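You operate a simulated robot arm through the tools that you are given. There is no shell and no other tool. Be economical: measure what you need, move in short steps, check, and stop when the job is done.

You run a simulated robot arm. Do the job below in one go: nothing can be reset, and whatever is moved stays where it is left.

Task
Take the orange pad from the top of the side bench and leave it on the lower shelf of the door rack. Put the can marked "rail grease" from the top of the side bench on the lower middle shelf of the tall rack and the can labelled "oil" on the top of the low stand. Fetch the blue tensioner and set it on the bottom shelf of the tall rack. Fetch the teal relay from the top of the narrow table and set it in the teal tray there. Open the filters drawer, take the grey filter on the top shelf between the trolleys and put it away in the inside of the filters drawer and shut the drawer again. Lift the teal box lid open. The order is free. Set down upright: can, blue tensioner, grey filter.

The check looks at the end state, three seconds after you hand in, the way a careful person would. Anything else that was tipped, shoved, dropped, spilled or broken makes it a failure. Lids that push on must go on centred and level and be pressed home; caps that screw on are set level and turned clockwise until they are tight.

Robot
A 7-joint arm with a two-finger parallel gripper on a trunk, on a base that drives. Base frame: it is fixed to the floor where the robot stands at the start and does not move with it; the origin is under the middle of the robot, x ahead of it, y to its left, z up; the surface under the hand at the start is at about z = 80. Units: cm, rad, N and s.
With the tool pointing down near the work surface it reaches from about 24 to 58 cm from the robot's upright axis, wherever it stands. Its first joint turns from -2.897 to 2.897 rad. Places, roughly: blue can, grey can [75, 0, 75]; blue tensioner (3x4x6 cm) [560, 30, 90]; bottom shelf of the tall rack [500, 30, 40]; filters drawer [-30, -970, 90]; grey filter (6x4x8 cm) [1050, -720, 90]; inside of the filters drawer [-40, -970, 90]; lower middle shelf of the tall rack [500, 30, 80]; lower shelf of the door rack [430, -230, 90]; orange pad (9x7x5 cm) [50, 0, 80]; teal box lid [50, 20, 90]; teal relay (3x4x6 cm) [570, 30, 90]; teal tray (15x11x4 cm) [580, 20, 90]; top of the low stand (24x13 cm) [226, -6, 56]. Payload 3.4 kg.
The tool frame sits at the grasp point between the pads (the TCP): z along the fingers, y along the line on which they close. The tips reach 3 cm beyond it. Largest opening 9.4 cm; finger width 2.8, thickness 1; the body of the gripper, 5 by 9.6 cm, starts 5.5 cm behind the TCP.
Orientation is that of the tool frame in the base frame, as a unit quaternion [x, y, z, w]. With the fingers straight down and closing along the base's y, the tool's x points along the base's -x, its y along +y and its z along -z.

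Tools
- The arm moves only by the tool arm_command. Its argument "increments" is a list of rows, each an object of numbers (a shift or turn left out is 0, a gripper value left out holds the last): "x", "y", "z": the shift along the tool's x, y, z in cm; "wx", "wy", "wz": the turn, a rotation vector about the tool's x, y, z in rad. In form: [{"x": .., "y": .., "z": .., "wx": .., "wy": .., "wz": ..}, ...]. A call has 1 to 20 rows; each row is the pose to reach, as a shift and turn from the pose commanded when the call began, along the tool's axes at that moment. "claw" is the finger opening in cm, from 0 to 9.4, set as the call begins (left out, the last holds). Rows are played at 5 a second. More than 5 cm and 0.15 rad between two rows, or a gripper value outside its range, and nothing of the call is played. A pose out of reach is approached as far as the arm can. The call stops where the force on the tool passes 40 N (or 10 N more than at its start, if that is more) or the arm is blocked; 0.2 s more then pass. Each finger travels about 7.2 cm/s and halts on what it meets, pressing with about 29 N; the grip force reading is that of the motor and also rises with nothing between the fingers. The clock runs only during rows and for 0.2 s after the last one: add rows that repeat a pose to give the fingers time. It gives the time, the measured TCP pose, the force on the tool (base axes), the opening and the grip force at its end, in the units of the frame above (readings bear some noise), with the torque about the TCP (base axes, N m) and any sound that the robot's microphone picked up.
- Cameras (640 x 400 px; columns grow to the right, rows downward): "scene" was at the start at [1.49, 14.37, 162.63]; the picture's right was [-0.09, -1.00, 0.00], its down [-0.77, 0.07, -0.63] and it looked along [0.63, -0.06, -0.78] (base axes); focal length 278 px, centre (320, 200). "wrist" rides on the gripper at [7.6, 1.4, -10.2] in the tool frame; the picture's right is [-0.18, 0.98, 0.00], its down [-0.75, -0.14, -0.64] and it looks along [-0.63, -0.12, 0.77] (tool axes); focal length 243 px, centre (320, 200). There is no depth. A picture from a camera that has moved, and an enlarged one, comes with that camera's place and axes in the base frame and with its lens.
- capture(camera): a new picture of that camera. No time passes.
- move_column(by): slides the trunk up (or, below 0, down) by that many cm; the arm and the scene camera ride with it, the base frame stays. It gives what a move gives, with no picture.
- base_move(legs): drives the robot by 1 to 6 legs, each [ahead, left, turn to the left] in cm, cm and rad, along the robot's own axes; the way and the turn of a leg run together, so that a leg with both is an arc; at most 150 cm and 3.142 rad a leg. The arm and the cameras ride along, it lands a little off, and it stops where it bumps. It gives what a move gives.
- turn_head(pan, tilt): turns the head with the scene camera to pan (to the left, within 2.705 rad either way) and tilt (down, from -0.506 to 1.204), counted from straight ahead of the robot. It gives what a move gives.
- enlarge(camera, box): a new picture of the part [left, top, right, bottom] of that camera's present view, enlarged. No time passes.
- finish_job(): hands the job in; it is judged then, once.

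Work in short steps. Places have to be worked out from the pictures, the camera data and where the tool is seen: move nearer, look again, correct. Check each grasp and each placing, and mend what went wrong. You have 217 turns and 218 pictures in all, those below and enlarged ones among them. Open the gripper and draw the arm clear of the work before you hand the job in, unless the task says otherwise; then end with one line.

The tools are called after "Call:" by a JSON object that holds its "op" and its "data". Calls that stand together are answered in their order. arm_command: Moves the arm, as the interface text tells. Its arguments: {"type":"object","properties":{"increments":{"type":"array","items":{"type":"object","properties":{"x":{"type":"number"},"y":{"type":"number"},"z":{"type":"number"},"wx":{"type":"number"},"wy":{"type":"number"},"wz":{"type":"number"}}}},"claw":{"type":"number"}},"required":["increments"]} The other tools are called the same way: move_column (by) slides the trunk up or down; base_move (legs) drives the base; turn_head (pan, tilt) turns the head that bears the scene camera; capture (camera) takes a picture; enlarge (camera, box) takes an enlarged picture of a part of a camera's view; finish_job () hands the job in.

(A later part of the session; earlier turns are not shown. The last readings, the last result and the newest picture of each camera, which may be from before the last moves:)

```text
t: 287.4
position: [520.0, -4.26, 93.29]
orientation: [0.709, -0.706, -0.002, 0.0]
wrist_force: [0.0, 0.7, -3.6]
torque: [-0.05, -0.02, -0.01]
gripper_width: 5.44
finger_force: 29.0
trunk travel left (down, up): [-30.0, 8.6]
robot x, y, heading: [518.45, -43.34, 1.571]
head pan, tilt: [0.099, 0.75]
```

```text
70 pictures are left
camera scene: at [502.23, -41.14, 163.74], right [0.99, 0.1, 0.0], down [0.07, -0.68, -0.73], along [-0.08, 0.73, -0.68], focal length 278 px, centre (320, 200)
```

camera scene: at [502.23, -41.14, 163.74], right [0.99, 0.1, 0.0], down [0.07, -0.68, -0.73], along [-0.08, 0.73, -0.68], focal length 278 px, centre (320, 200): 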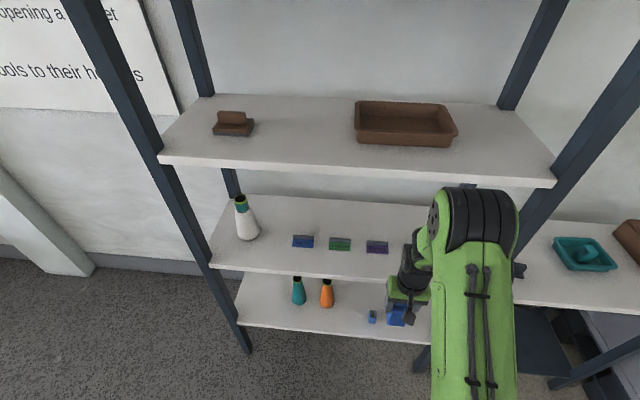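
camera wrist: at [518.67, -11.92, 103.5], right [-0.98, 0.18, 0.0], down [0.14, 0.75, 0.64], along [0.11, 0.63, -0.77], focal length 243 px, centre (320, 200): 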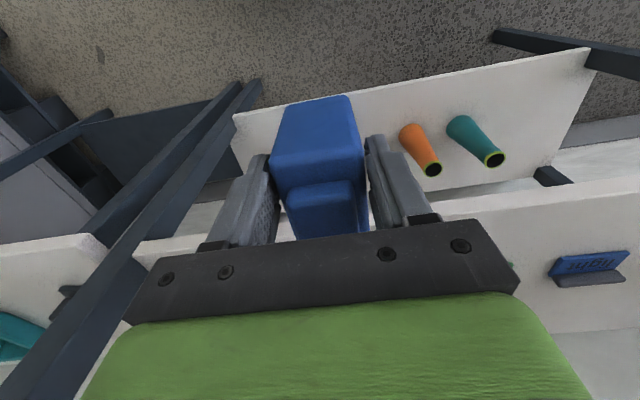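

The shelf surface is at about z 80.4 and the can bottom at 84.7. I lower 1.8 cm, drive 8 cm ahead, and then reach in with the arm.

Call:
{"op": "arm_command", "data": {"increments": [{"z": 1}, {"z": 1.8}]}}

Call:
{"op": "base_move", "data": {"legs": [[8, 0, 0]]}}

Call:
{"op": "arm_command", "data": {"increments": [{"x": -3}, {"x": -6}, {"x": -9}, {"x": -11.8}]}}

Call:
{"op": "capture", "data": {"camera": "wrist"}}

Call:
{"op": "capture", "data": {"camera": "scene"}}

```text
t: 288.1
position: [520.15, -4.31, 91.75]
orientation: [0.709, -0.706, -0.001, 0.001]
wrist_force: [-0.4, 0.5, -3.5]
torque: [-0.04, 0.03, 0.0]
gripper_width: 5.43
finger_force: 29.0
trunk travel left (down, up): [-30.0, 8.6]
robot x, y, heading: [518.39, -43.13, 1.574]
head pan, tilt: [0.099, 0.75]
```

```text
t: 289.1
position: [519.95, 3.68, 91.67]
orientation: [0.709, -0.705, -0.001, 0.0]
wrist_force: [-0.1, -1.9, -4.4]
torque: [0.01, 0.01, 0.01]
gripper_width: 5.39
finger_force: 28.9
trunk travel left (down, up): [-30.0, 8.6]
robot x, y, heading: [518.37, -35.66, 1.577]
head pan, tilt: [0.099, 0.75]
```

```text
t: 290.1
position: [520.0, 15.5, 91.6]
orientation: [0.708, -0.706, -0.002, 0.0]
wrist_force: [-0.2, -5.7, 3.2]
torque: [-0.72, -0.13, -0.11]
gripper_width: 4.97
finger_force: 29.1
trunk travel left (down, up): [-30.0, 8.6]
robot x, y, heading: [518.29, -35.16, 1.579]
head pan, tilt: [0.099, 0.75]
```

```text
69 pictures are left
camera wrist: at [518.61, 7.84, 101.75], right [-0.98, 0.18, 0.0], down [0.14, 0.75, 0.64], along [0.11, 0.63, -0.76], focal length 243 px, centre (320, 200)
```

wrist: 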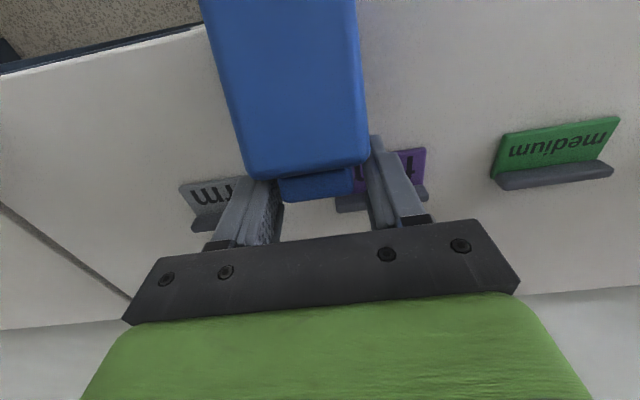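

```text
68 pictures are left
camera scene: at [502.18, -33.35, 163.74], right [0.99, 0.1, 0.0], down [0.07, -0.68, -0.73], along [-0.08, 0.73, -0.68], focal length 278 px, centre (320, 200)
```

scene: 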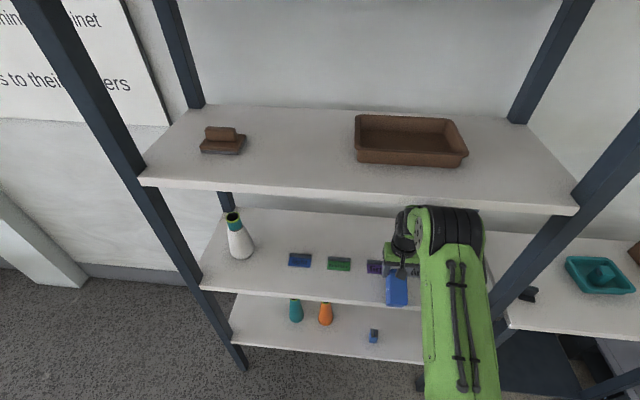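

The can's bottom caught the shelf edge and slid back in the grip, so the shelf is higher than I judged. I look closely at how it's held.

Call:
{"op": "enlarge", "data": {"camera": "scene", "box": [340, 200, 460, 330]}}

Call:
{"op": "enlarge", "data": {"camera": "wrist", "box": [160, 0, 460, 240]}}

```text
3.08 times, centred on (400, 265) of scene
camera zoom: at [502.18, -33.35, 163.74], right [0.99, 0.1, 0.0], down [0.07, -0.68, -0.73], along [-0.08, 0.73, -0.68], focal length 857 px, centre (74, 0)
```

zoom: 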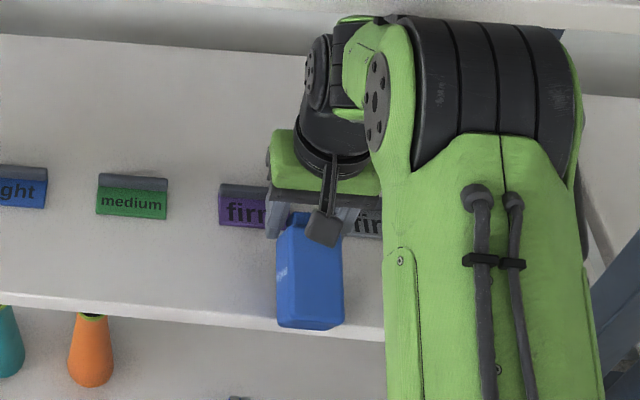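

```text
1.67 times, centred on (310, 120) of wrist
camera zoom: at [518.61, 7.84, 101.75], right [-0.98, 0.18, 0.0], down [0.14, 0.75, 0.64], along [0.11, 0.63, -0.76], focal length 404 px, centre (337, 333)
```

zoom: 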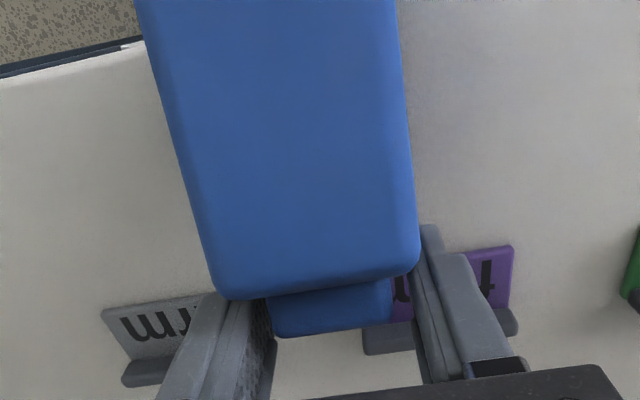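

The shelf is really at z ≈ 84, and the can was tipped onto its side while still pinched near its shoulder. With the tool pitched forward it would be upright again. I gently lift 3 cm and check the hold.

Call:
{"op": "arm_command", "data": {"increments": [{"z": -0.5}, {"z": -1}, {"z": -1.5}, {"z": -2}, {"z": -2.5}, {"z": -3}]}}

Call:
{"op": "capture", "data": {"camera": "wrist"}}

Call:
{"op": "enlarge", "data": {"camera": "scene", "box": [340, 200, 460, 330]}}

```text
t: 291.7
position: [519.83, 13.39, 91.61]
orientation: [0.708, -0.706, 0.024, 0.028]
wrist_force: [-0.3, -0.2, -2.4]
torque: [0.2, 0.02, -0.02]
gripper_width: 4.93
finger_force: 28.8
trunk travel left (down, up): [-30.0, 8.6]
robot x, y, heading: [518.35, -35.12, 1.574]
head pan, tilt: [0.099, 0.75]
stopped in row 6: the arm was blocked; the commanded pose is now the measured one
```

```text
65 pictures are left
camera wrist: at [518.54, 6.58, 102.36], right [-0.98, 0.18, -0.01], down [0.14, 0.8, 0.59], along [0.11, 0.57, -0.81], focal length 243 px, centre (320, 200)
```

wrist: 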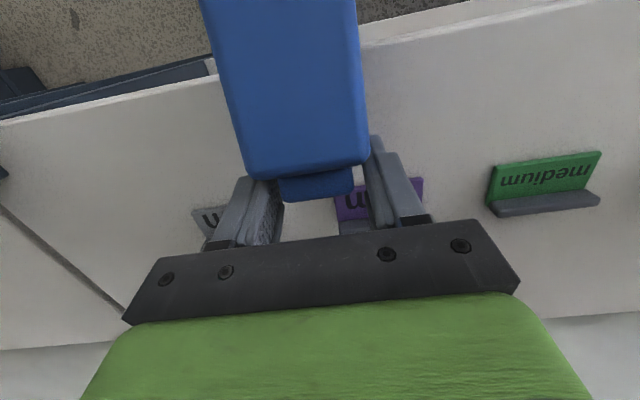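

```text
3.08 times, centred on (400, 265) of scene
camera zoom: at [502.2, -33.17, 163.94], right [0.99, 0.1, 0.0], down [0.07, -0.68, -0.73], along [-0.08, 0.73, -0.68], focal length 857 px, centre (74, 0)
```

zoom: 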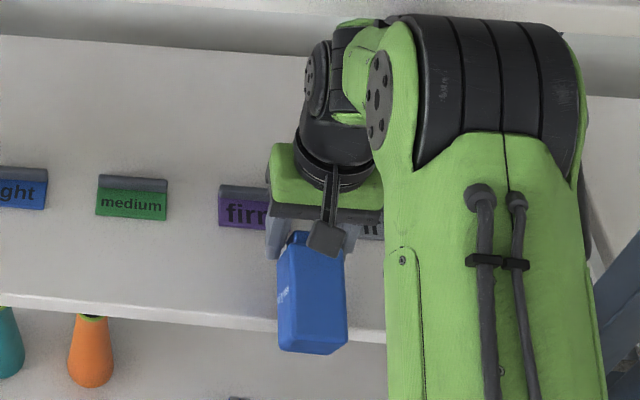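

The wrist touches the upper shelf, but the can moves with the hand. I pull straight back out of the shelf instead.

Call:
{"op": "arm_command", "data": {"increments": [{"x": 2, "z": 0.3}, {"x": 5, "z": 0.6}, {"x": 9, "z": 0.9}, {"x": 12, "z": 1.0}]}}

Call:
{"op": "base_move", "data": {"legs": [[-22, 0, 0]]}}

Call:
{"op": "capture", "data": {"camera": "wrist"}}

Call:
{"op": "enlarge", "data": {"camera": "scene", "box": [300, 200, 460, 360]}}

```text
t: 292.7
position: [519.91, 1.44, 91.63]
orientation: [0.708, -0.706, 0.022, 0.024]
wrist_force: [-0.5, -0.4, -3.6]
torque: [0.2, -0.04, 0.01]
gripper_width: 4.95
finger_force: 29.1
trunk travel left (down, up): [-30.0, 8.6]
robot x, y, heading: [518.33, -34.92, 1.577]
head pan, tilt: [0.099, 0.75]
```

```text
t: 294.4
position: [519.88, -20.81, 91.58]
orientation: [0.709, -0.704, 0.021, 0.025]
wrist_force: [-0.4, -0.8, -3.3]
torque: [0.18, -0.03, -0.01]
gripper_width: 4.93
finger_force: 29.0
trunk travel left (down, up): [-30.0, 8.6]
robot x, y, heading: [518.26, -57.3, 1.581]
head pan, tilt: [0.099, 0.75]
```

```text
63 pictures are left
camera wrist: at [518.64, -27.65, 102.23], right [-0.98, 0.18, -0.01], down [0.14, 0.79, 0.59], along [0.11, 0.58, -0.81], focal length 243 px, centre (320, 200)
```

wrist: 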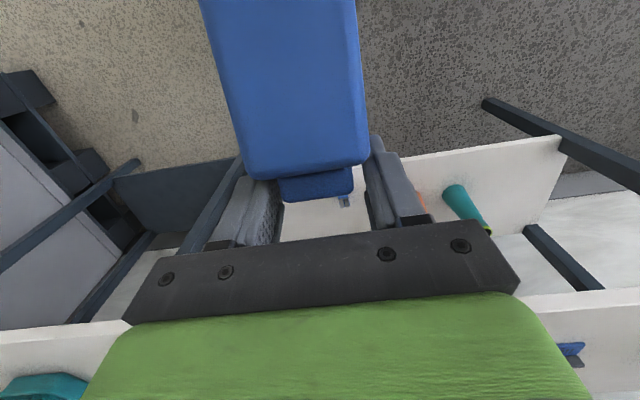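

```text
2.50 times, centred on (380, 280) of scene
camera zoom: at [502.34, -55.67, 163.74], right [0.99, 0.11, 0.0], down [0.07, -0.68, -0.73], along [-0.08, 0.73, -0.68], focal length 696 px, centre (170, 0)
```

zoom: 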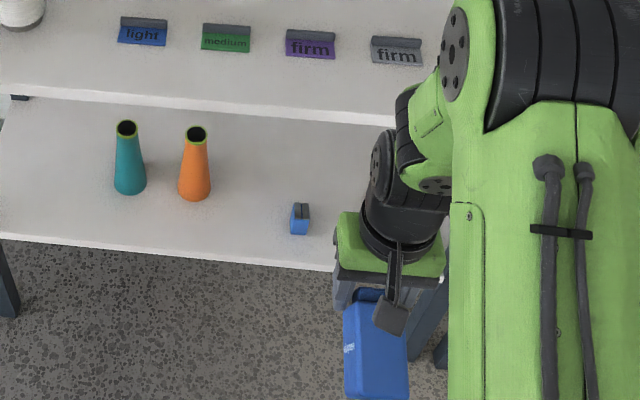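

The hold is secure. I move the hand forward and up in free space, then pitch the tool forward about 1.25 rad to bring the can upright.

Call:
{"op": "arm_command", "data": {"increments": [{"x": -4, "z": -2}, {"x": -8, "z": -4}, {"x": -12, "z": -6}, {"x": -15, "z": -8}]}}

Call:
{"op": "arm_command", "data": {"increments": [{"wy": -0.14}, {"wy": -0.28}, {"wy": -0.42}, {"wy": -0.56}, {"wy": -0.7}, {"wy": -0.84}, {"wy": -0.98}, {"wy": -1.12}, {"wy": -1.25}]}}

Call:
{"op": "capture", "data": {"camera": "wrist"}}

Call:
{"op": "enlarge", "data": {"camera": "scene", "box": [300, 180, 460, 340]}}

```text
t: 295.4
position: [519.96, -5.1, 98.67]
orientation: [0.709, -0.705, 0.022, 0.025]
wrist_force: [-0.1, 0.6, -3.6]
torque: [0.15, -0.05, 0.0]
gripper_width: 4.94
finger_force: 29.0
trunk travel left (down, up): [-30.0, 8.6]
robot x, y, heading: [518.17, -57.77, 1.574]
head pan, tilt: [0.099, 0.75]
```

```text
t: 297.4
position: [519.99, -5.04, 98.53]
orientation: [0.588, -0.585, -0.397, -0.392]
wrist_force: [0.2, 0.1, -2.6]
torque: [-0.02, -0.01, 0.01]
gripper_width: 4.96
finger_force: 29.0
trunk travel left (down, up): [-30.0, 8.6]
robot x, y, heading: [518.13, -57.52, 1.581]
head pan, tilt: [0.099, 0.75]
```

```text
61 pictures are left
camera wrist: at [518.6, -17.49, 95.2], right [-0.98, 0.06, 0.17], down [0.15, -0.31, 0.94], along [0.11, 0.95, 0.29], focal length 243 px, centre (320, 200)
```

wrist: 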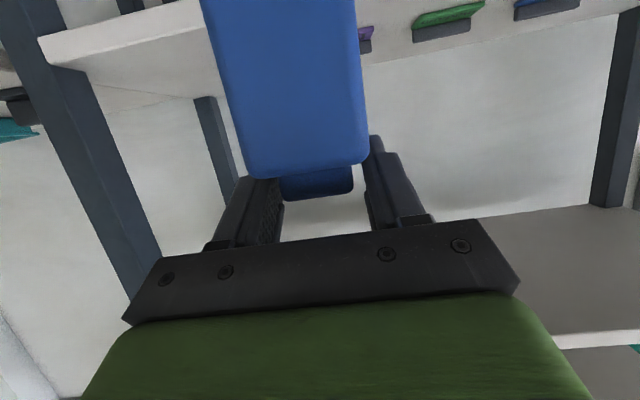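

```text
2.50 times, centred on (380, 260) of scene
camera zoom: at [502.43, -55.45, 163.75], right [0.99, 0.11, 0.0], down [0.07, -0.68, -0.73], along [-0.08, 0.73, -0.68], focal length 696 px, centre (170, 50)
```

zoom: 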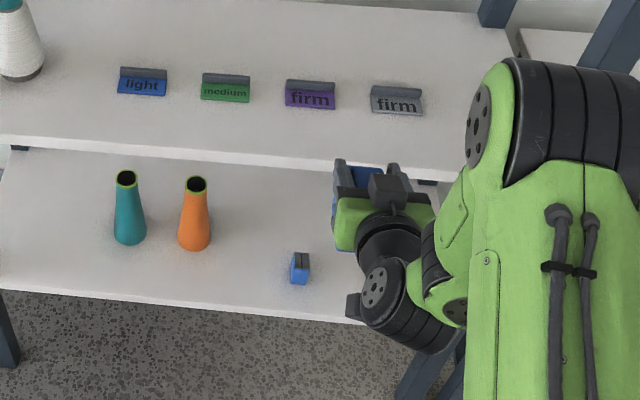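

The can's edges point to straight vertical in the world now, so it is upright, with its bottom about 11.4 cm below the TCP. I raise 2 cm for clearance and drive in 16 cm.

Call:
{"op": "arm_command", "data": {"increments": [{"x": -0.9, "z": -0.4}, {"x": -1.9, "z": -0.75}]}}

Call:
{"op": "enlarge", "data": {"camera": "wrist", "box": [0, 0, 640, 240]}}

Call:
{"op": "base_move", "data": {"legs": [[8, 0, 0]]}}

Call:
{"op": "capture", "data": {"camera": "scene"}}

Call:
{"op": "capture", "data": {"camera": "wrist"}}

```text
t: 298.0
position: [519.82, -5.25, 100.54]
orientation: [0.588, -0.585, -0.398, -0.392]
wrist_force: [0.0, -0.4, -3.8]
torque: [0.02, 0.01, -0.01]
gripper_width: 4.93
finger_force: 29.6
trunk travel left (down, up): [-30.0, 8.6]
robot x, y, heading: [518.66, -57.78, 1.577]
head pan, tilt: [0.099, 0.75]
```

```text
1.00 times, centred on (320, 120) of wrist (not enlarged: the box is as wide or as high as the picture)
camera zoom: at [518.55, -17.47, 97.29], right [-0.98, 0.06, 0.17], down [0.15, -0.31, 0.94], along [0.11, 0.95, 0.3], focal length 243 px, centre (320, 280)
```

zoom: 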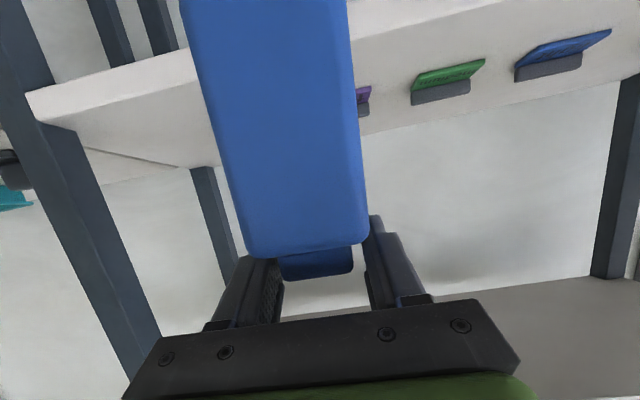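

```text
t: 299.1
position: [519.72, 3.14, 100.49]
orientation: [0.588, -0.586, -0.396, -0.392]
wrist_force: [0.2, 0.5, -3.7]
torque: [0.0, -0.03, 0.0]
gripper_width: 4.96
finger_force: 29.1
trunk travel left (down, up): [-30.0, 8.6]
robot x, y, heading: [518.34, -49.59, 1.578]
head pan, tilt: [0.099, 0.75]
```

```text
58 pictures are left
camera scene: at [502.27, -47.23, 163.74], right [0.99, 0.11, 0.0], down [0.07, -0.68, -0.73], along [-0.08, 0.73, -0.68], focal length 278 px, centre (320, 200)
```

scene: 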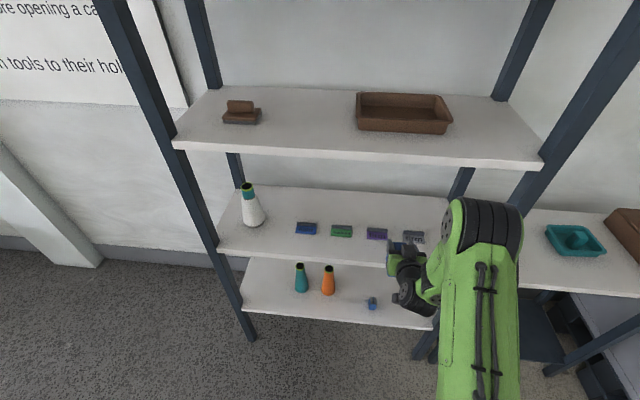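

```text
57 pictures are left
camera wrist: at [518.52, -9.27, 97.21], right [-0.98, 0.06, 0.17], down [0.15, -0.31, 0.94], along [0.11, 0.95, 0.29], focal length 243 px, centre (320, 200)
```

wrist: 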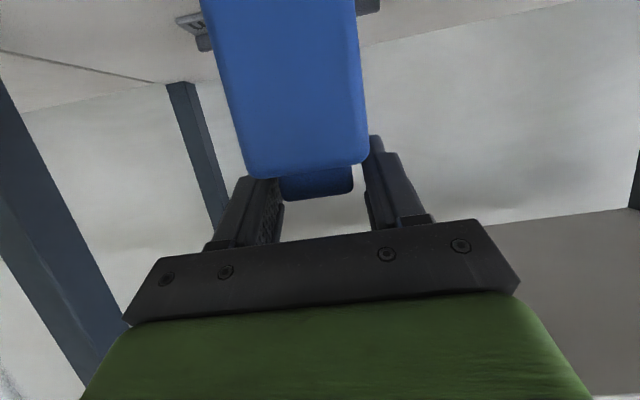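

Clearance looks like about 4 cm. I drive the final 8 cm and check the forces.

Call:
{"op": "base_move", "data": {"legs": [[8.5, 0, 0]]}}

Call:
{"op": "capture", "data": {"camera": "wrist"}}

Call:
{"op": "enlarge", "data": {"camera": "scene", "box": [320, 180, 480, 340]}}

```text
t: 300.2
position: [519.91, 11.66, 100.56]
orientation: [0.588, -0.586, -0.396, -0.392]
wrist_force: [0.5, -0.4, -3.7]
torque: [0.01, -0.03, -0.01]
gripper_width: 4.97
finger_force: 28.7
trunk travel left (down, up): [-30.0, 8.6]
robot x, y, heading: [518.17, -40.81, 1.573]
head pan, tilt: [0.099, 0.75]
```

```text
56 pictures are left
camera wrist: at [518.52, -0.67, 97.21], right [-0.98, 0.06, 0.17], down [0.15, -0.31, 0.94], along [0.11, 0.95, 0.29], focal length 243 px, centre (320, 200)
```

wrist: 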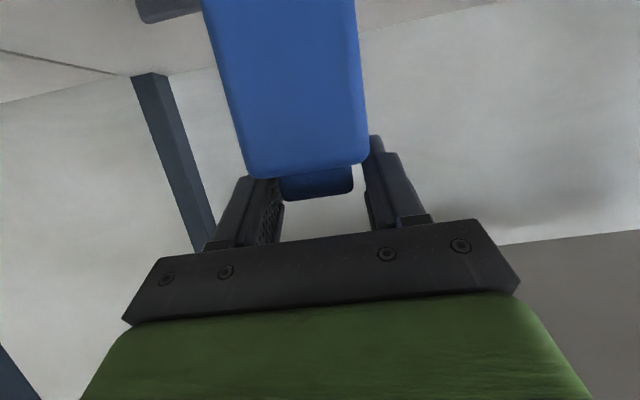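

```text
2.50 times, centred on (400, 260) of scene
camera zoom: at [502.21, -38.6, 163.74], right [0.99, 0.11, 0.0], down [0.07, -0.68, -0.73], along [-0.08, 0.73, -0.68], focal length 696 px, centre (120, 50)
```

zoom: 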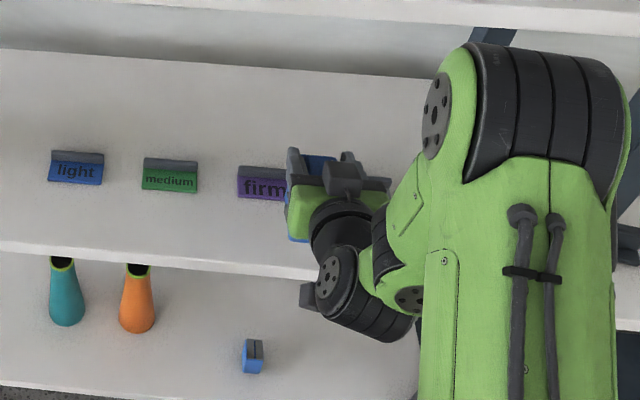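

No contact and roomy. I lower, then creep until the can touches.

Call:
{"op": "arm_command", "data": {"increments": [{"x": 1.0, "z": 0.1}, {"x": 2.0, "z": 0.3}, {"x": 2.9, "z": 0.6}]}}

Call:
{"op": "arm_command", "data": {"increments": [{"x": 0.28, "z": 0.11}, {"x": 0.56, "z": 0.22}, {"x": 0.84, "z": 0.33}, {"x": 1.12, "z": 0.44}]}}

```text
t: 301.0
position: [519.92, 10.96, 97.52]
orientation: [0.588, -0.586, -0.397, -0.392]
wrist_force: [0.5, 0.1, -3.8]
torque: [0.04, 0.0, 0.0]
gripper_width: 4.96
finger_force: 29.3
trunk travel left (down, up): [-30.0, 8.6]
robot x, y, heading: [518.03, -40.7, 1.582]
head pan, tilt: [0.099, 0.75]
```

```text
t: 302.0
position: [519.76, 10.91, 96.39]
orientation: [0.587, -0.586, -0.397, -0.392]
wrist_force: [0.8, -0.1, -2.8]
torque: [-0.01, 0.01, -0.03]
gripper_width: 4.96
finger_force: 29.0
trunk travel left (down, up): [-30.0, 8.6]
robot x, y, heading: [518.26, -40.46, 1.577]
head pan, tilt: [0.099, 0.75]
```

Call:
{"op": "arm_command", "data": {"increments": [{"x": 0.28, "z": 0.11}, {"x": 0.56, "z": 0.22}, {"x": 0.84, "z": 0.33}, {"x": 1.12, "z": 0.44}]}}

Call:
{"op": "capture", "data": {"camera": "wrist"}}

```text
t: 303.0
position: [519.69, 11.03, 95.19]
orientation: [0.588, -0.585, -0.397, -0.392]
wrist_force: [-0.2, 0.2, -3.9]
torque: [0.0, 0.04, 0.0]
gripper_width: 4.96
finger_force: 29.0
trunk travel left (down, up): [-30.0, 8.6]
robot x, y, heading: [518.04, -40.99, 1.58]
head pan, tilt: [0.099, 0.75]
```

```text
54 pictures are left
camera wrist: at [518.45, -1.32, 91.87], right [-0.98, 0.06, 0.17], down [0.15, -0.31, 0.94], along [0.11, 0.95, 0.29], focal length 243 px, centre (320, 200)
```

wrist: 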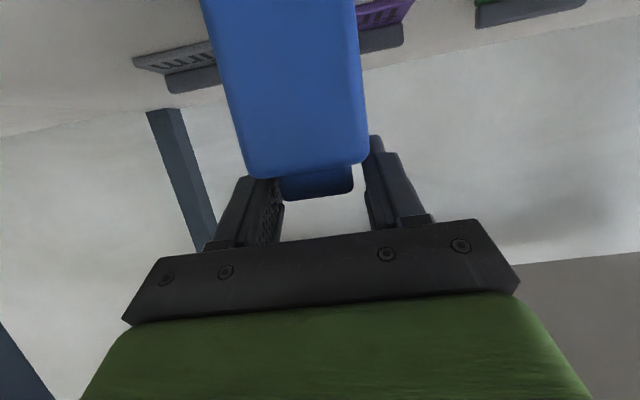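

Still no contact, so I keep creeping down.

Call:
{"op": "arm_command", "data": {"increments": [{"x": 0.28, "z": 0.11}, {"x": 0.56, "z": 0.22}, {"x": 0.84, "z": 0.33}, {"x": 1.12, "z": 0.44}, {"x": 1.4, "z": 0.55}, {"x": 1.68, "z": 0.66}]}}

```text
t: 303.9
position: [519.97, 11.44, 94.89]
orientation: [-0.582, 0.583, 0.403, 0.399]
wrist_force: [-0.1, -2.2, 17.5]
torque: [0.44, -0.1, -0.15]
gripper_width: 4.97
finger_force: 29.0
trunk travel left (down, up): [-30.0, 8.6]
robot x, y, heading: [518.22, -40.69, 1.578]
head pan, tilt: [0.099, 0.75]
stopped in row 4: the force on the tool passed its limit at 43 N (the readings are from after the stop); the commanded pose is now the measured one
```

Contact at the expected height (can bottom ≈ 83.6). I look before releasing.

Call:
{"op": "capture", "data": {"camera": "wrist"}}

Call:
{"op": "enlarge", "data": {"camera": "scene", "box": [320, 180, 480, 340]}}

```text
53 pictures are left
camera wrist: at [518.43, -0.94, 91.44], right [-0.98, 0.06, 0.18], down [0.15, -0.33, 0.93], along [0.12, 0.94, 0.32], focal length 243 px, centre (320, 200)
```

wrist: 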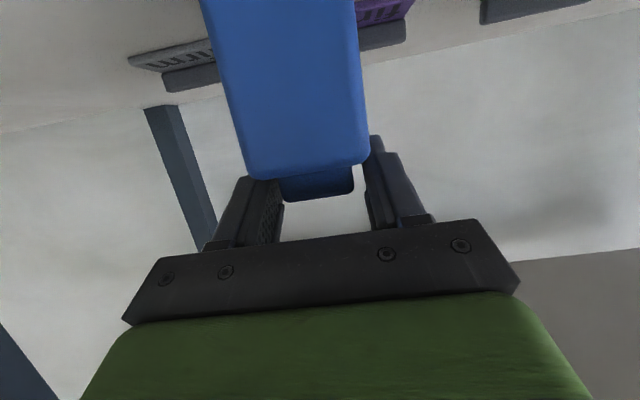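

```text
2.50 times, centred on (400, 260) of scene
camera zoom: at [502.19, -38.98, 163.73], right [0.99, 0.11, 0.0], down [0.07, -0.68, -0.73], along [-0.08, 0.73, -0.68], focal length 696 px, centre (120, 50)
```

zoom: 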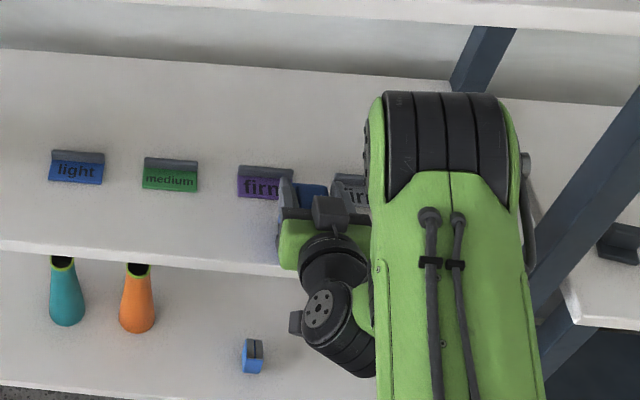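

The reaction is centred under the can's base, so it sits flat. I relax slightly, open, and withdraw straight back.

Call:
{"op": "arm_command", "data": {"increments": [{"x": -0.1, "z": -0.05}, {"x": -0.15, "z": -0.06}]}}

Call:
{"op": "arm_command", "data": {"increments": [{"z": 0}, {"z": 0}, {"z": 0}], "claw": 7.4}}

Call:
{"op": "capture", "data": {"camera": "wrist"}}

```text
t: 304.5
position: [519.91, 11.29, 94.99]
orientation: [-0.583, 0.584, 0.401, 0.398]
wrist_force: [-2.0, 4.8, 12.3]
torque: [1.0, 0.23, 0.08]
gripper_width: 4.98
finger_force: 29.7
trunk travel left (down, up): [-30.0, 8.6]
robot x, y, heading: [518.17, -40.77, 1.574]
head pan, tilt: [0.099, 0.75]
```

```text
t: 305.3
position: [519.98, 11.22, 94.82]
orientation: [0.585, -0.583, -0.401, -0.396]
wrist_force: [-0.9, -0.6, 0.6]
torque: [0.01, 0.01, -0.02]
gripper_width: 7.43
finger_force: 0.1
trunk travel left (down, up): [-30.0, 8.6]
robot x, y, heading: [518.49, -40.49, 1.579]
head pan, tilt: [0.099, 0.75]
```

```text
51 pictures are left
camera wrist: at [518.5, -1.01, 91.41], right [-0.98, 0.06, 0.18], down [0.15, -0.32, 0.94], along [0.12, 0.94, 0.31], focal length 243 px, centre (320, 200)
```

wrist: 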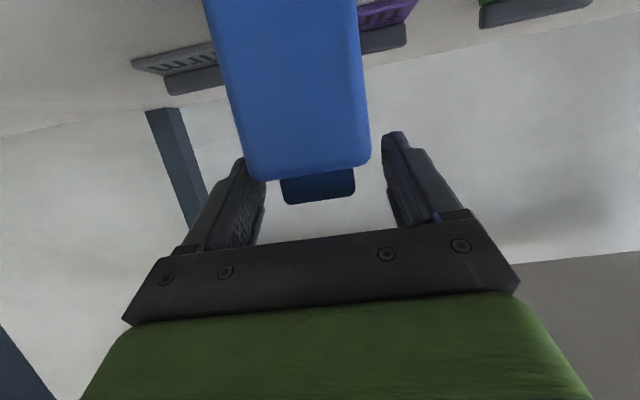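

The can stands on its own. I back the base straight out and verify.

Call:
{"op": "base_move", "data": {"legs": [[-30, 0, 0]]}}

Call:
{"op": "enlarge", "data": {"camera": "wrist", "box": [140, 0, 500, 240]}}

Call:
{"op": "enlarge", "data": {"camera": "scene", "box": [200, 120, 460, 330]}}

```text
t: 307.3
position: [520.2, -18.66, 95.05]
orientation: [-0.583, 0.584, 0.401, 0.398]
wrist_force: [0.5, -0.2, 0.8]
torque: [0.04, 0.01, -0.01]
gripper_width: 7.39
finger_force: 0.0
trunk travel left (down, up): [-30.0, 8.6]
robot x, y, heading: [518.66, -70.78, 1.574]
head pan, tilt: [0.099, 0.75]
```

```text
1.67 times, centred on (320, 120) of wrist
camera zoom: at [518.76, -30.94, 91.46], right [-0.98, 0.07, 0.18], down [0.15, -0.32, 0.93], along [0.12, 0.94, 0.31], focal length 404 px, centre (320, 333)
```

zoom: 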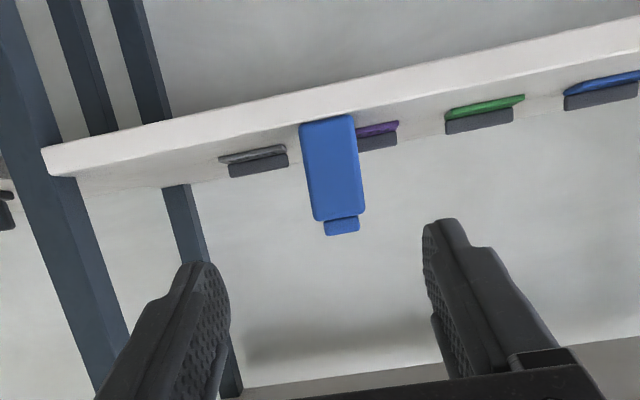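

```text
1.90 times, centred on (330, 225) of scene
camera zoom: at [502.38, -68.83, 163.74], right [0.99, 0.1, 0.0], down [0.07, -0.68, -0.73], along [-0.08, 0.73, -0.68], focal length 530 px, centre (301, 152)
```

zoom: 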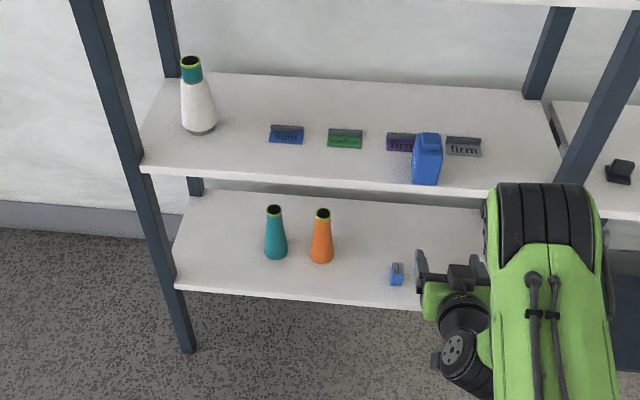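

All five rack and table jobs so far are in place. I straighten the tool and turn around to look across the hall towards the filters drawer.

Call:
{"op": "arm_command", "data": {"increments": [{"wy": 0.14}, {"wy": 0.28}, {"wy": 0.42}, {"wy": 0.56}, {"wy": 0.7}, {"wy": 0.84}, {"wy": 0.98}, {"wy": 1.12}, {"wy": 1.2}]}}

Call:
{"op": "base_move", "data": {"legs": [[-20, 0, 0], [0, 0, 3.1]]}}

Call:
{"op": "turn_head", "data": {"pan": -0.55, "tilt": 0.12}}

Call:
{"op": "capture", "data": {"camera": "scene"}}

Call:
{"op": "turn_head", "data": {"pan": 0.75, "tilt": 0.12}}

Call:
{"op": "capture", "data": {"camera": "scene"}}

```text
t: 309.3
position: [520.05, -18.52, 94.91]
orientation: [0.707, -0.707, 0.0, 0.002]
wrist_force: [-0.3, 0.5, -1.5]
torque: [-0.03, -0.03, -0.01]
gripper_width: 7.41
finger_force: 0.1
trunk travel left (down, up): [-30.0, 8.6]
robot x, y, heading: [518.26, -70.55, 1.573]
head pan, tilt: [0.099, 0.75]
```

```text
t: 318.2
position: [516.93, -143.08, 94.88]
orientation: [0.708, 0.706, 0.002, 0.0]
wrist_force: [1.3, -0.5, -0.2]
torque: [-0.01, 0.02, 0.02]
gripper_width: 7.39
finger_force: 0.1
trunk travel left (down, up): [-30.0, 8.6]
robot x, y, heading: [518.7, -90.49, -1.567]
head pan, tilt: [0.099, 0.75]
```

```text
t: 319.3
position: [516.9, -143.1, 94.91]
orientation: [0.707, 0.707, 0.002, 0.001]
wrist_force: [0.3, -0.2, -0.2]
torque: [-0.02, 0.03, 0.0]
gripper_width: 7.37
finger_force: 0.1
trunk travel left (down, up): [-30.0, 8.6]
robot x, y, heading: [518.72, -90.6, -1.561]
head pan, tilt: [-0.55, 0.12]
```

```text
48 pictures are left
camera scene: at [528.89, -92.84, 169.44], right [-0.85, 0.52, 0.0], down [0.06, 0.1, -0.99], along [-0.52, -0.85, -0.12], focal length 278 px, centre (320, 200)
```

scene: 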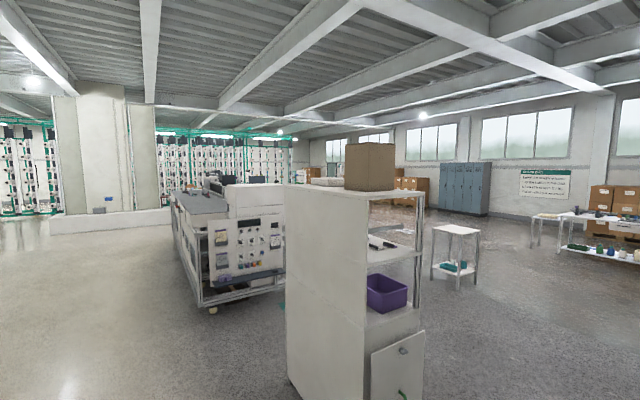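

```text
t: 320.8
position: [516.85, -143.02, 94.81]
orientation: [0.707, 0.707, 0.002, 0.0]
wrist_force: [0.4, -0.2, 0.1]
torque: [0.0, -0.01, -0.01]
gripper_width: 7.41
finger_force: 0.1
trunk travel left (down, up): [-30.0, 8.6]
robot x, y, heading: [518.36, -91.0, -1.568]
head pan, tilt: [0.75, 0.12]
```

```text
47 pictures are left
camera scene: at [539.99, -91.68, 169.45], right [-0.73, -0.68, 0.0], down [-0.08, 0.09, -0.99], along [0.68, -0.72, -0.12], focal length 278 px, centre (320, 200)
```

scene: 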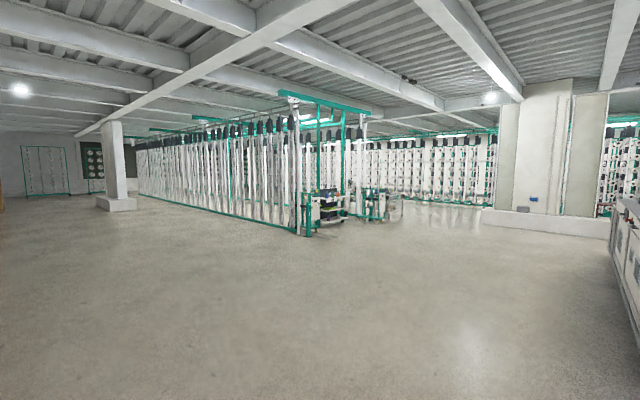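

The drawer direction lies behind the door rack and past the machine. The corridor at x ≈ 285 between the white table and the machine looks free, so I drive down it.

Call:
{"op": "base_move", "data": {"legs": [[0, -150, 0], [0, -85, 0], [150, 0, 0], [150, 0, 0], [150, 0, 0]]}}

Call:
{"op": "turn_head", "data": {"pan": -0.6, "tilt": 0.15}}

Call:
{"op": "capture", "data": {"camera": "scene"}}

```text
t: 353.1
position: [289.28, -588.34, 94.99]
orientation: [0.705, 0.709, 0.002, 0.001]
wrist_force: [1.1, -0.3, -0.6]
torque: [-0.01, -0.05, 0.01]
gripper_width: 7.41
finger_force: 0.0
trunk travel left (down, up): [-30.0, 8.6]
robot x, y, heading: [290.48, -536.29, -1.565]
head pan, tilt: [0.75, 0.12]
```

```text
t: 354.6
position: [289.28, -588.5, 94.89]
orientation: [0.704, 0.71, 0.002, 0.001]
wrist_force: [0.2, -0.2, -0.3]
torque: [0.0, -0.01, 0.01]
gripper_width: 7.4
finger_force: 0.0
trunk travel left (down, up): [-30.0, 8.6]
robot x, y, heading: [290.11, -536.1, -1.561]
head pan, tilt: [-0.6, 0.15]
```

```text
46 pictures are left
camera scene: at [300.37, -537.95, 169.18], right [-0.83, 0.56, 0.0], down [0.08, 0.12, -0.99], along [-0.55, -0.82, -0.15], focal length 278 px, centre (320, 200)
```

scene: 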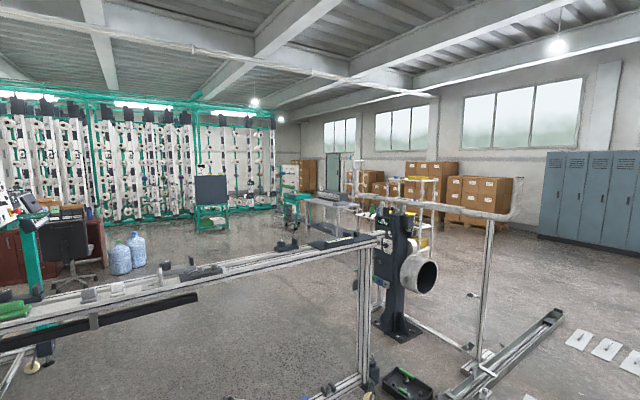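

A frame line crosses ahead. I look left and right for a way round.

Call:
{"op": "turn_head", "data": {"pan": 0.5, "tilt": 0.25}}

Call:
{"op": "capture", "data": {"camera": "scene"}}

Call:
{"op": "turn_head", "data": {"pan": -1.35, "tilt": 0.3}}

Call:
{"op": "capture", "data": {"camera": "scene"}}

```text
t: 356.0
position: [289.21, -588.39, 94.87]
orientation: [0.704, 0.71, 0.002, 0.0]
wrist_force: [-0.2, -0.5, 0.1]
torque: [-0.02, 0.01, 0.02]
gripper_width: 7.38
finger_force: 0.0
trunk travel left (down, up): [-30.0, 8.6]
robot x, y, heading: [290.3, -536.37, -1.561]
head pan, tilt: [0.499, 0.25]
```

```text
45 pictures are left
camera scene: at [310.07, -538.39, 168.25], right [-0.87, -0.49, 0.0], down [-0.12, 0.22, -0.97], along [0.47, -0.85, -0.25], focal length 278 px, centre (320, 200)
```

scene: 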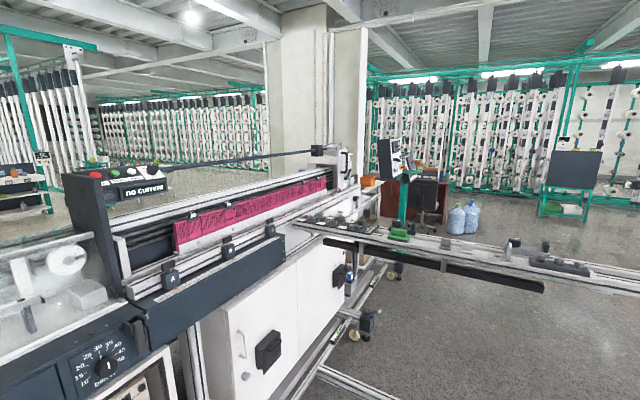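

```text
t: 357.8
position: [289.23, -588.49, 94.95]
orientation: [0.704, 0.71, 0.002, 0.001]
wrist_force: [-0.2, -0.6, 0.0]
torque: [0.03, -0.01, -0.01]
gripper_width: 7.4
finger_force: 0.1
trunk travel left (down, up): [-30.0, 8.6]
robot x, y, heading: [290.78, -536.16, -1.56]
head pan, tilt: [-1.349, 0.3]
```

```text
44 pictures are left
camera scene: at [296.43, -532.4, 167.78], right [-0.23, 0.97, 0.0], down [0.29, 0.07, -0.96], along [-0.93, -0.22, -0.3], focal length 278 px, centre (320, 200)
```

scene: 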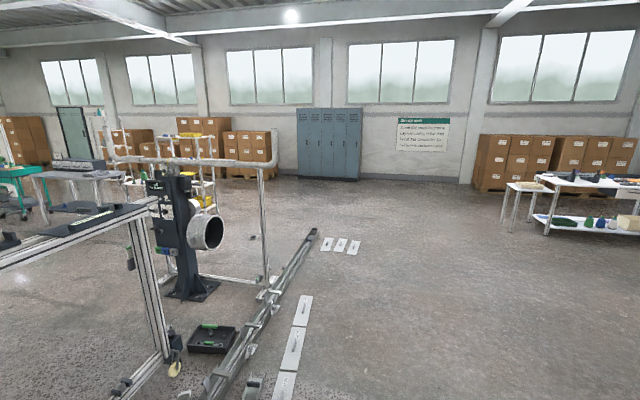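

The way round is on the right, past the floor rail end at x ≈ −80. I back up, drive to x ≈ −160, and then forward.

Call:
{"op": "base_move", "data": {"legs": [[-45, 0, 0], [0, -150, 0], [0, -150, 0], [0, -150, 0], [150, 0, 0], [130, 0, 0]]}}

Call:
{"op": "turn_head", "data": {"pan": 0.5, "tilt": 0.25}}

Call:
{"op": "capture", "data": {"camera": "scene"}}

```text
t: 394.5
position: [-161.55, -821.53, 94.91]
orientation: [0.708, 0.706, 0.002, 0.001]
wrist_force: [0.5, 0.2, -0.2]
torque: [0.02, 0.0, 0.0]
gripper_width: 7.38
finger_force: 0.1
trunk travel left (down, up): [-30.0, 8.6]
robot x, y, heading: [-159.61, -769.15, -1.569]
head pan, tilt: [-1.349, 0.3]
```

```text
t: 396.4
position: [-161.49, -821.48, 94.94]
orientation: [0.708, 0.706, 0.002, 0.001]
wrist_force: [-0.5, -0.7, 0.1]
torque: [0.01, -0.02, 0.01]
gripper_width: 7.4
finger_force: 0.0
trunk travel left (down, up): [-30.0, 8.6]
robot x, y, heading: [-159.7, -769.33, -1.568]
head pan, tilt: [0.499, 0.25]
```

```text
43 pictures are left
camera scene: at [-140.1, -771.72, 168.25], right [-0.88, -0.48, 0.0], down [-0.12, 0.22, -0.97], along [0.46, -0.85, -0.25], focal length 278 px, centre (320, 200)
```

scene: 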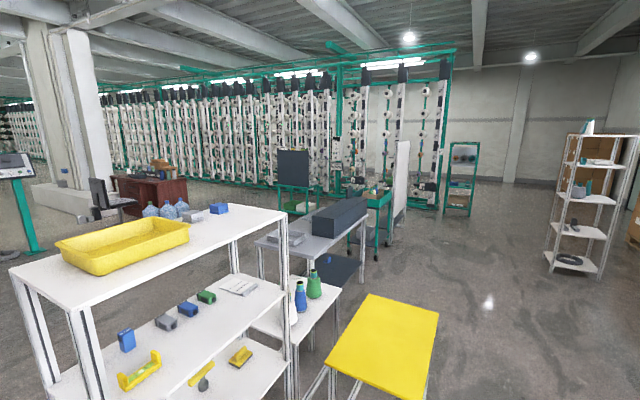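

The drawer unit should be at about pixel (318, 222), which is the dark box on the grey table. I zoom in.

Call:
{"op": "enlarge", "data": {"camera": "scene", "box": [240, 170, 400, 290]}}

```text
3.33 times, centred on (320, 230) of scene
camera zoom: at [-140.1, -771.72, 168.25], right [-0.88, -0.48, 0.0], down [-0.12, 0.22, -0.97], along [0.46, -0.85, -0.25], focal length 928 px, centre (320, 100)
```

zoom: 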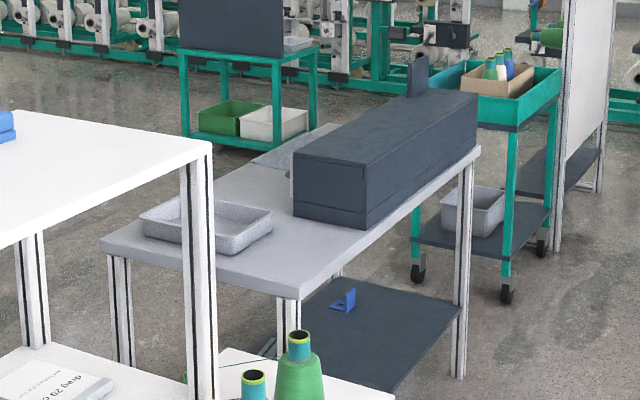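

The drawer unit (x −57…−36, y −953…−1014) must open towards +x, so I need to stand on that side. I look further left for the route.

Call:
{"op": "turn_head", "data": {"pan": 1.25, "tilt": 0.45}}

Call:
{"op": "capture", "data": {"camera": "scene"}}

```text
t: 397.5
position: [-161.5, -821.51, 94.92]
orientation: [0.709, 0.706, 0.001, 0.001]
wrist_force: [0.3, -0.2, -0.5]
torque: [0.02, -0.04, -0.01]
gripper_width: 7.42
finger_force: 0.1
trunk travel left (down, up): [-30.0, 8.6]
robot x, y, heading: [-159.75, -769.32, -1.572]
head pan, tilt: [1.25, 0.45]
```

```text
41 pictures are left
camera scene: at [-135.84, -766.42, 166.39], right [-0.32, -0.95, 0.0], down [-0.41, 0.14, -0.9], along [0.85, -0.29, -0.44], focal length 278 px, centre (320, 200)
```

scene: 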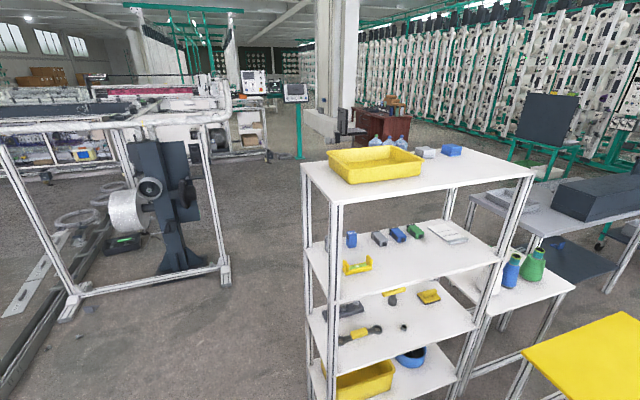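

There's a diagonal gap of about 80 cm between the shelf corner (3, −804) and the pipe foot (64, −749). I align my heading with it and pass through the middle.

Call:
{"op": "base_move", "data": {"legs": [[-24, 0, 0], [0, 0, 0.73], [46, 61.5, 0], [46, 61.5, 0]]}}

Call:
{"op": "turn_head", "data": {"pan": 0.0, "tilt": 0.6}}

Call:
{"op": "capture", "data": {"camera": "scene"}}

```text
t: 408.7
position: [26.28, -775.9, 94.92]
orientation: [0.421, 0.907, 0.001, 0.0]
wrist_force: [0.6, 0.2, 0.0]
torque: [0.01, 0.0, 0.01]
gripper_width: 7.39
finger_force: 0.0
trunk travel left (down, up): [-30.0, 8.6]
robot x, y, heading: [-6.09, -735.15, -0.867]
head pan, tilt: [1.25, 0.45]
```

```text
t: 410.1
position: [26.15, -776.01, 94.95]
orientation: [0.421, 0.907, 0.002, -0.001]
wrist_force: [0.5, 0.0, -0.3]
torque: [0.0, 0.0, 0.0]
gripper_width: 7.43
finger_force: 0.1
trunk travel left (down, up): [-30.0, 8.6]
robot x, y, heading: [-5.81, -735.41, -0.87]
head pan, tilt: [0.0, 0.6]
```

```text
40 pictures are left
camera scene: at [7.19, -727.54, 165.03], right [-0.76, -0.65, 0.0], down [-0.37, 0.43, -0.83], along [0.53, -0.63, -0.56], focal length 278 px, centre (320, 200)
```

scene: 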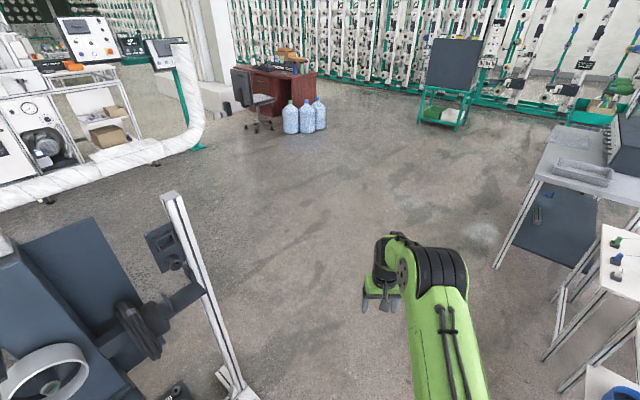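

Open floor ahead. I drive round to the +x side of the drawer table and face it.

Call:
{"op": "base_move", "data": {"legs": [[90, 0, 0], [0, 0, -0.7], [150, 0, 0], [22, 0, 0], [0, 0, -1.571]]}}

Call:
{"op": "turn_head", "data": {"pan": 0.0, "tilt": 0.7}}

Call:
{"op": "capture", "data": {"camera": "scene"}}

Call:
{"op": "enlarge", "data": {"camera": "wrist", "box": [0, 0, 640, 240]}}

```text
t: 428.9
position: [-3.83, -972.13, 94.96]
orientation: [1.0, -0.019, 0.001, 0.003]
wrist_force: [-0.3, 0.3, 0.2]
torque: [0.01, 0.01, 0.01]
gripper_width: 7.4
finger_force: 0.0
trunk travel left (down, up): [-30.0, 8.6]
robot x, y, heading: [47.89, -975.68, 3.107]
head pan, tilt: [0.0, 0.6]
```

```text
t: 429.6
position: [-3.94, -972.18, 94.87]
orientation: [1.0, -0.019, 0.001, 0.002]
wrist_force: [-0.1, 0.5, -0.4]
torque: [-0.03, 0.0, 0.0]
gripper_width: 7.39
finger_force: 0.0
trunk travel left (down, up): [-30.0, 8.6]
robot x, y, heading: [48.12, -975.72, 3.109]
head pan, tilt: [0.0, 0.7]
```

```text
39 pictures are left
camera scene: at [45.0, -991.1, 164.17], right [0.03, 1.0, 0.0], down [0.64, -0.02, -0.77], along [-0.76, 0.03, -0.64], focal length 278 px, centre (320, 200)
```

scene: 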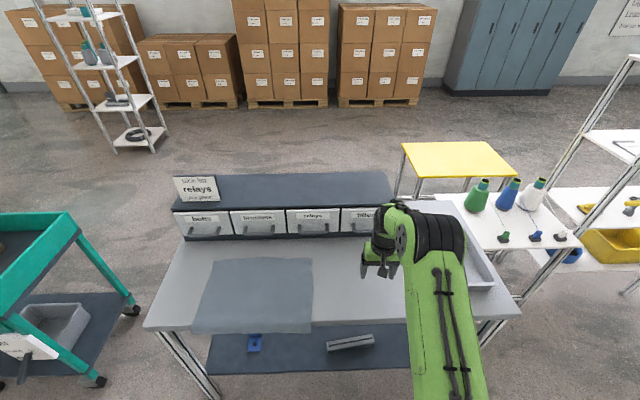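

```text
1.00 times, centred on (320, 120) of wrist (not enlarged: the box is as wide or as high as the picture)
camera zoom: at [3.64, -973.83, 105.08], right [-0.22, -0.98, 0.0], down [-0.75, 0.17, 0.64], along [-0.62, 0.14, -0.77], focal length 243 px, centre (320, 280)
```

zoom: 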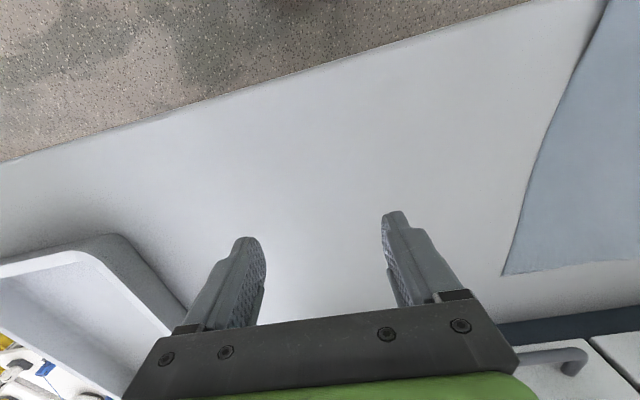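

Four labelled drawers face me. I zoom in to confirm the "filters" drawer and its handle.

Call:
{"op": "enlarge", "data": {"camera": "scene", "box": [165, 160, 415, 300]}}

```text
2.56 times, centred on (290, 230) of scene
camera zoom: at [45.0, -991.1, 164.17], right [0.03, 1.0, 0.0], down [0.64, -0.02, -0.77], along [-0.76, 0.03, -0.64], focal length 713 px, centre (397, 123)
```

zoom: 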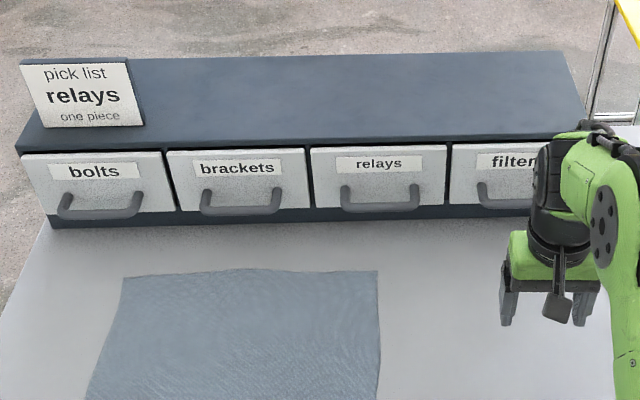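

"filters" is the rightmost drawer, centre y ≈ −969.5, front x ≈ −30, with its handle bar at z ≈ 87.5. I move closer, stand a little to its right, and turn the tool so the fingers close along x.

Call:
{"op": "base_move", "data": {"legs": [[0, 0, 0.034], [12, 0, 0], [0, -12, 0]]}}

Call:
{"op": "arm_command", "data": {"increments": [{"z": -2, "wz": -0.15}, {"z": -4, "wz": -0.3}, {"z": -5, "wz": -0.45}, {"z": -5, "wz": -0.6}, {"z": -5, "wz": -0.75}, {"z": -5, "wz": -0.9}, {"z": -5, "wz": -1.05}, {"z": -5, "wz": -1.2}, {"z": -5, "wz": -1.35}, {"z": -5, "wz": -1.5}, {"z": -5, "wz": -1.57}], "claw": 5.5}}

Call:
{"op": "capture", "data": {"camera": "wrist"}}

Call:
{"op": "enlarge", "data": {"camera": "scene", "box": [240, 140, 440, 300]}}

```text
t: 432.1
position: [-15.86, -961.72, 94.85]
orientation: [1.0, -0.003, 0.001, 0.003]
wrist_force: [-1.0, 0.1, -0.2]
torque: [-0.03, -0.02, 0.02]
gripper_width: 7.41
finger_force: 0.1
trunk travel left (down, up): [-30.0, 8.6]
robot x, y, heading: [36.07, -963.99, 3.142]
head pan, tilt: [0.0, 0.7]
```

```text
t: 434.5
position: [-15.93, -961.81, 99.84]
orientation: [0.709, 0.705, -0.001, 0.002]
wrist_force: [-0.3, -0.4, 0.0]
torque: [0.02, 0.0, 0.01]
gripper_width: 5.5
finger_force: 0.1
trunk travel left (down, up): [-30.0, 8.6]
robot x, y, heading: [36.25, -963.43, 3.139]
head pan, tilt: [0.0, 0.7]
```

```text
36 pictures are left
camera wrist: at [-14.48, -954.14, 110.0], right [0.98, -0.19, 0.0], down [-0.15, -0.75, 0.64], along [-0.12, -0.63, -0.76], focal length 243 px, centre (320, 200)
```

wrist: 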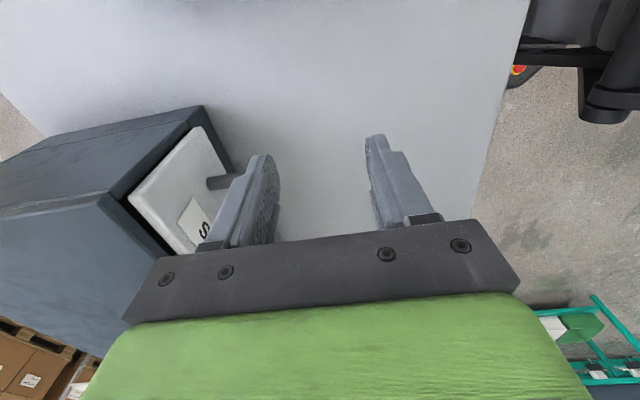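

```text
2.50 times, centred on (340, 220) of scene
camera zoom: at [33.52, -979.24, 164.16], right [0.0, 1.0, 0.0], down [0.64, 0.0, -0.76], along [-0.76, 0.0, -0.64], focal length 696 px, centre (270, 150)
```

zoom: 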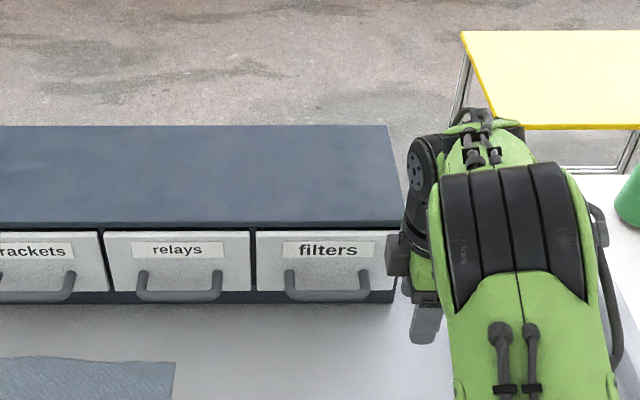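

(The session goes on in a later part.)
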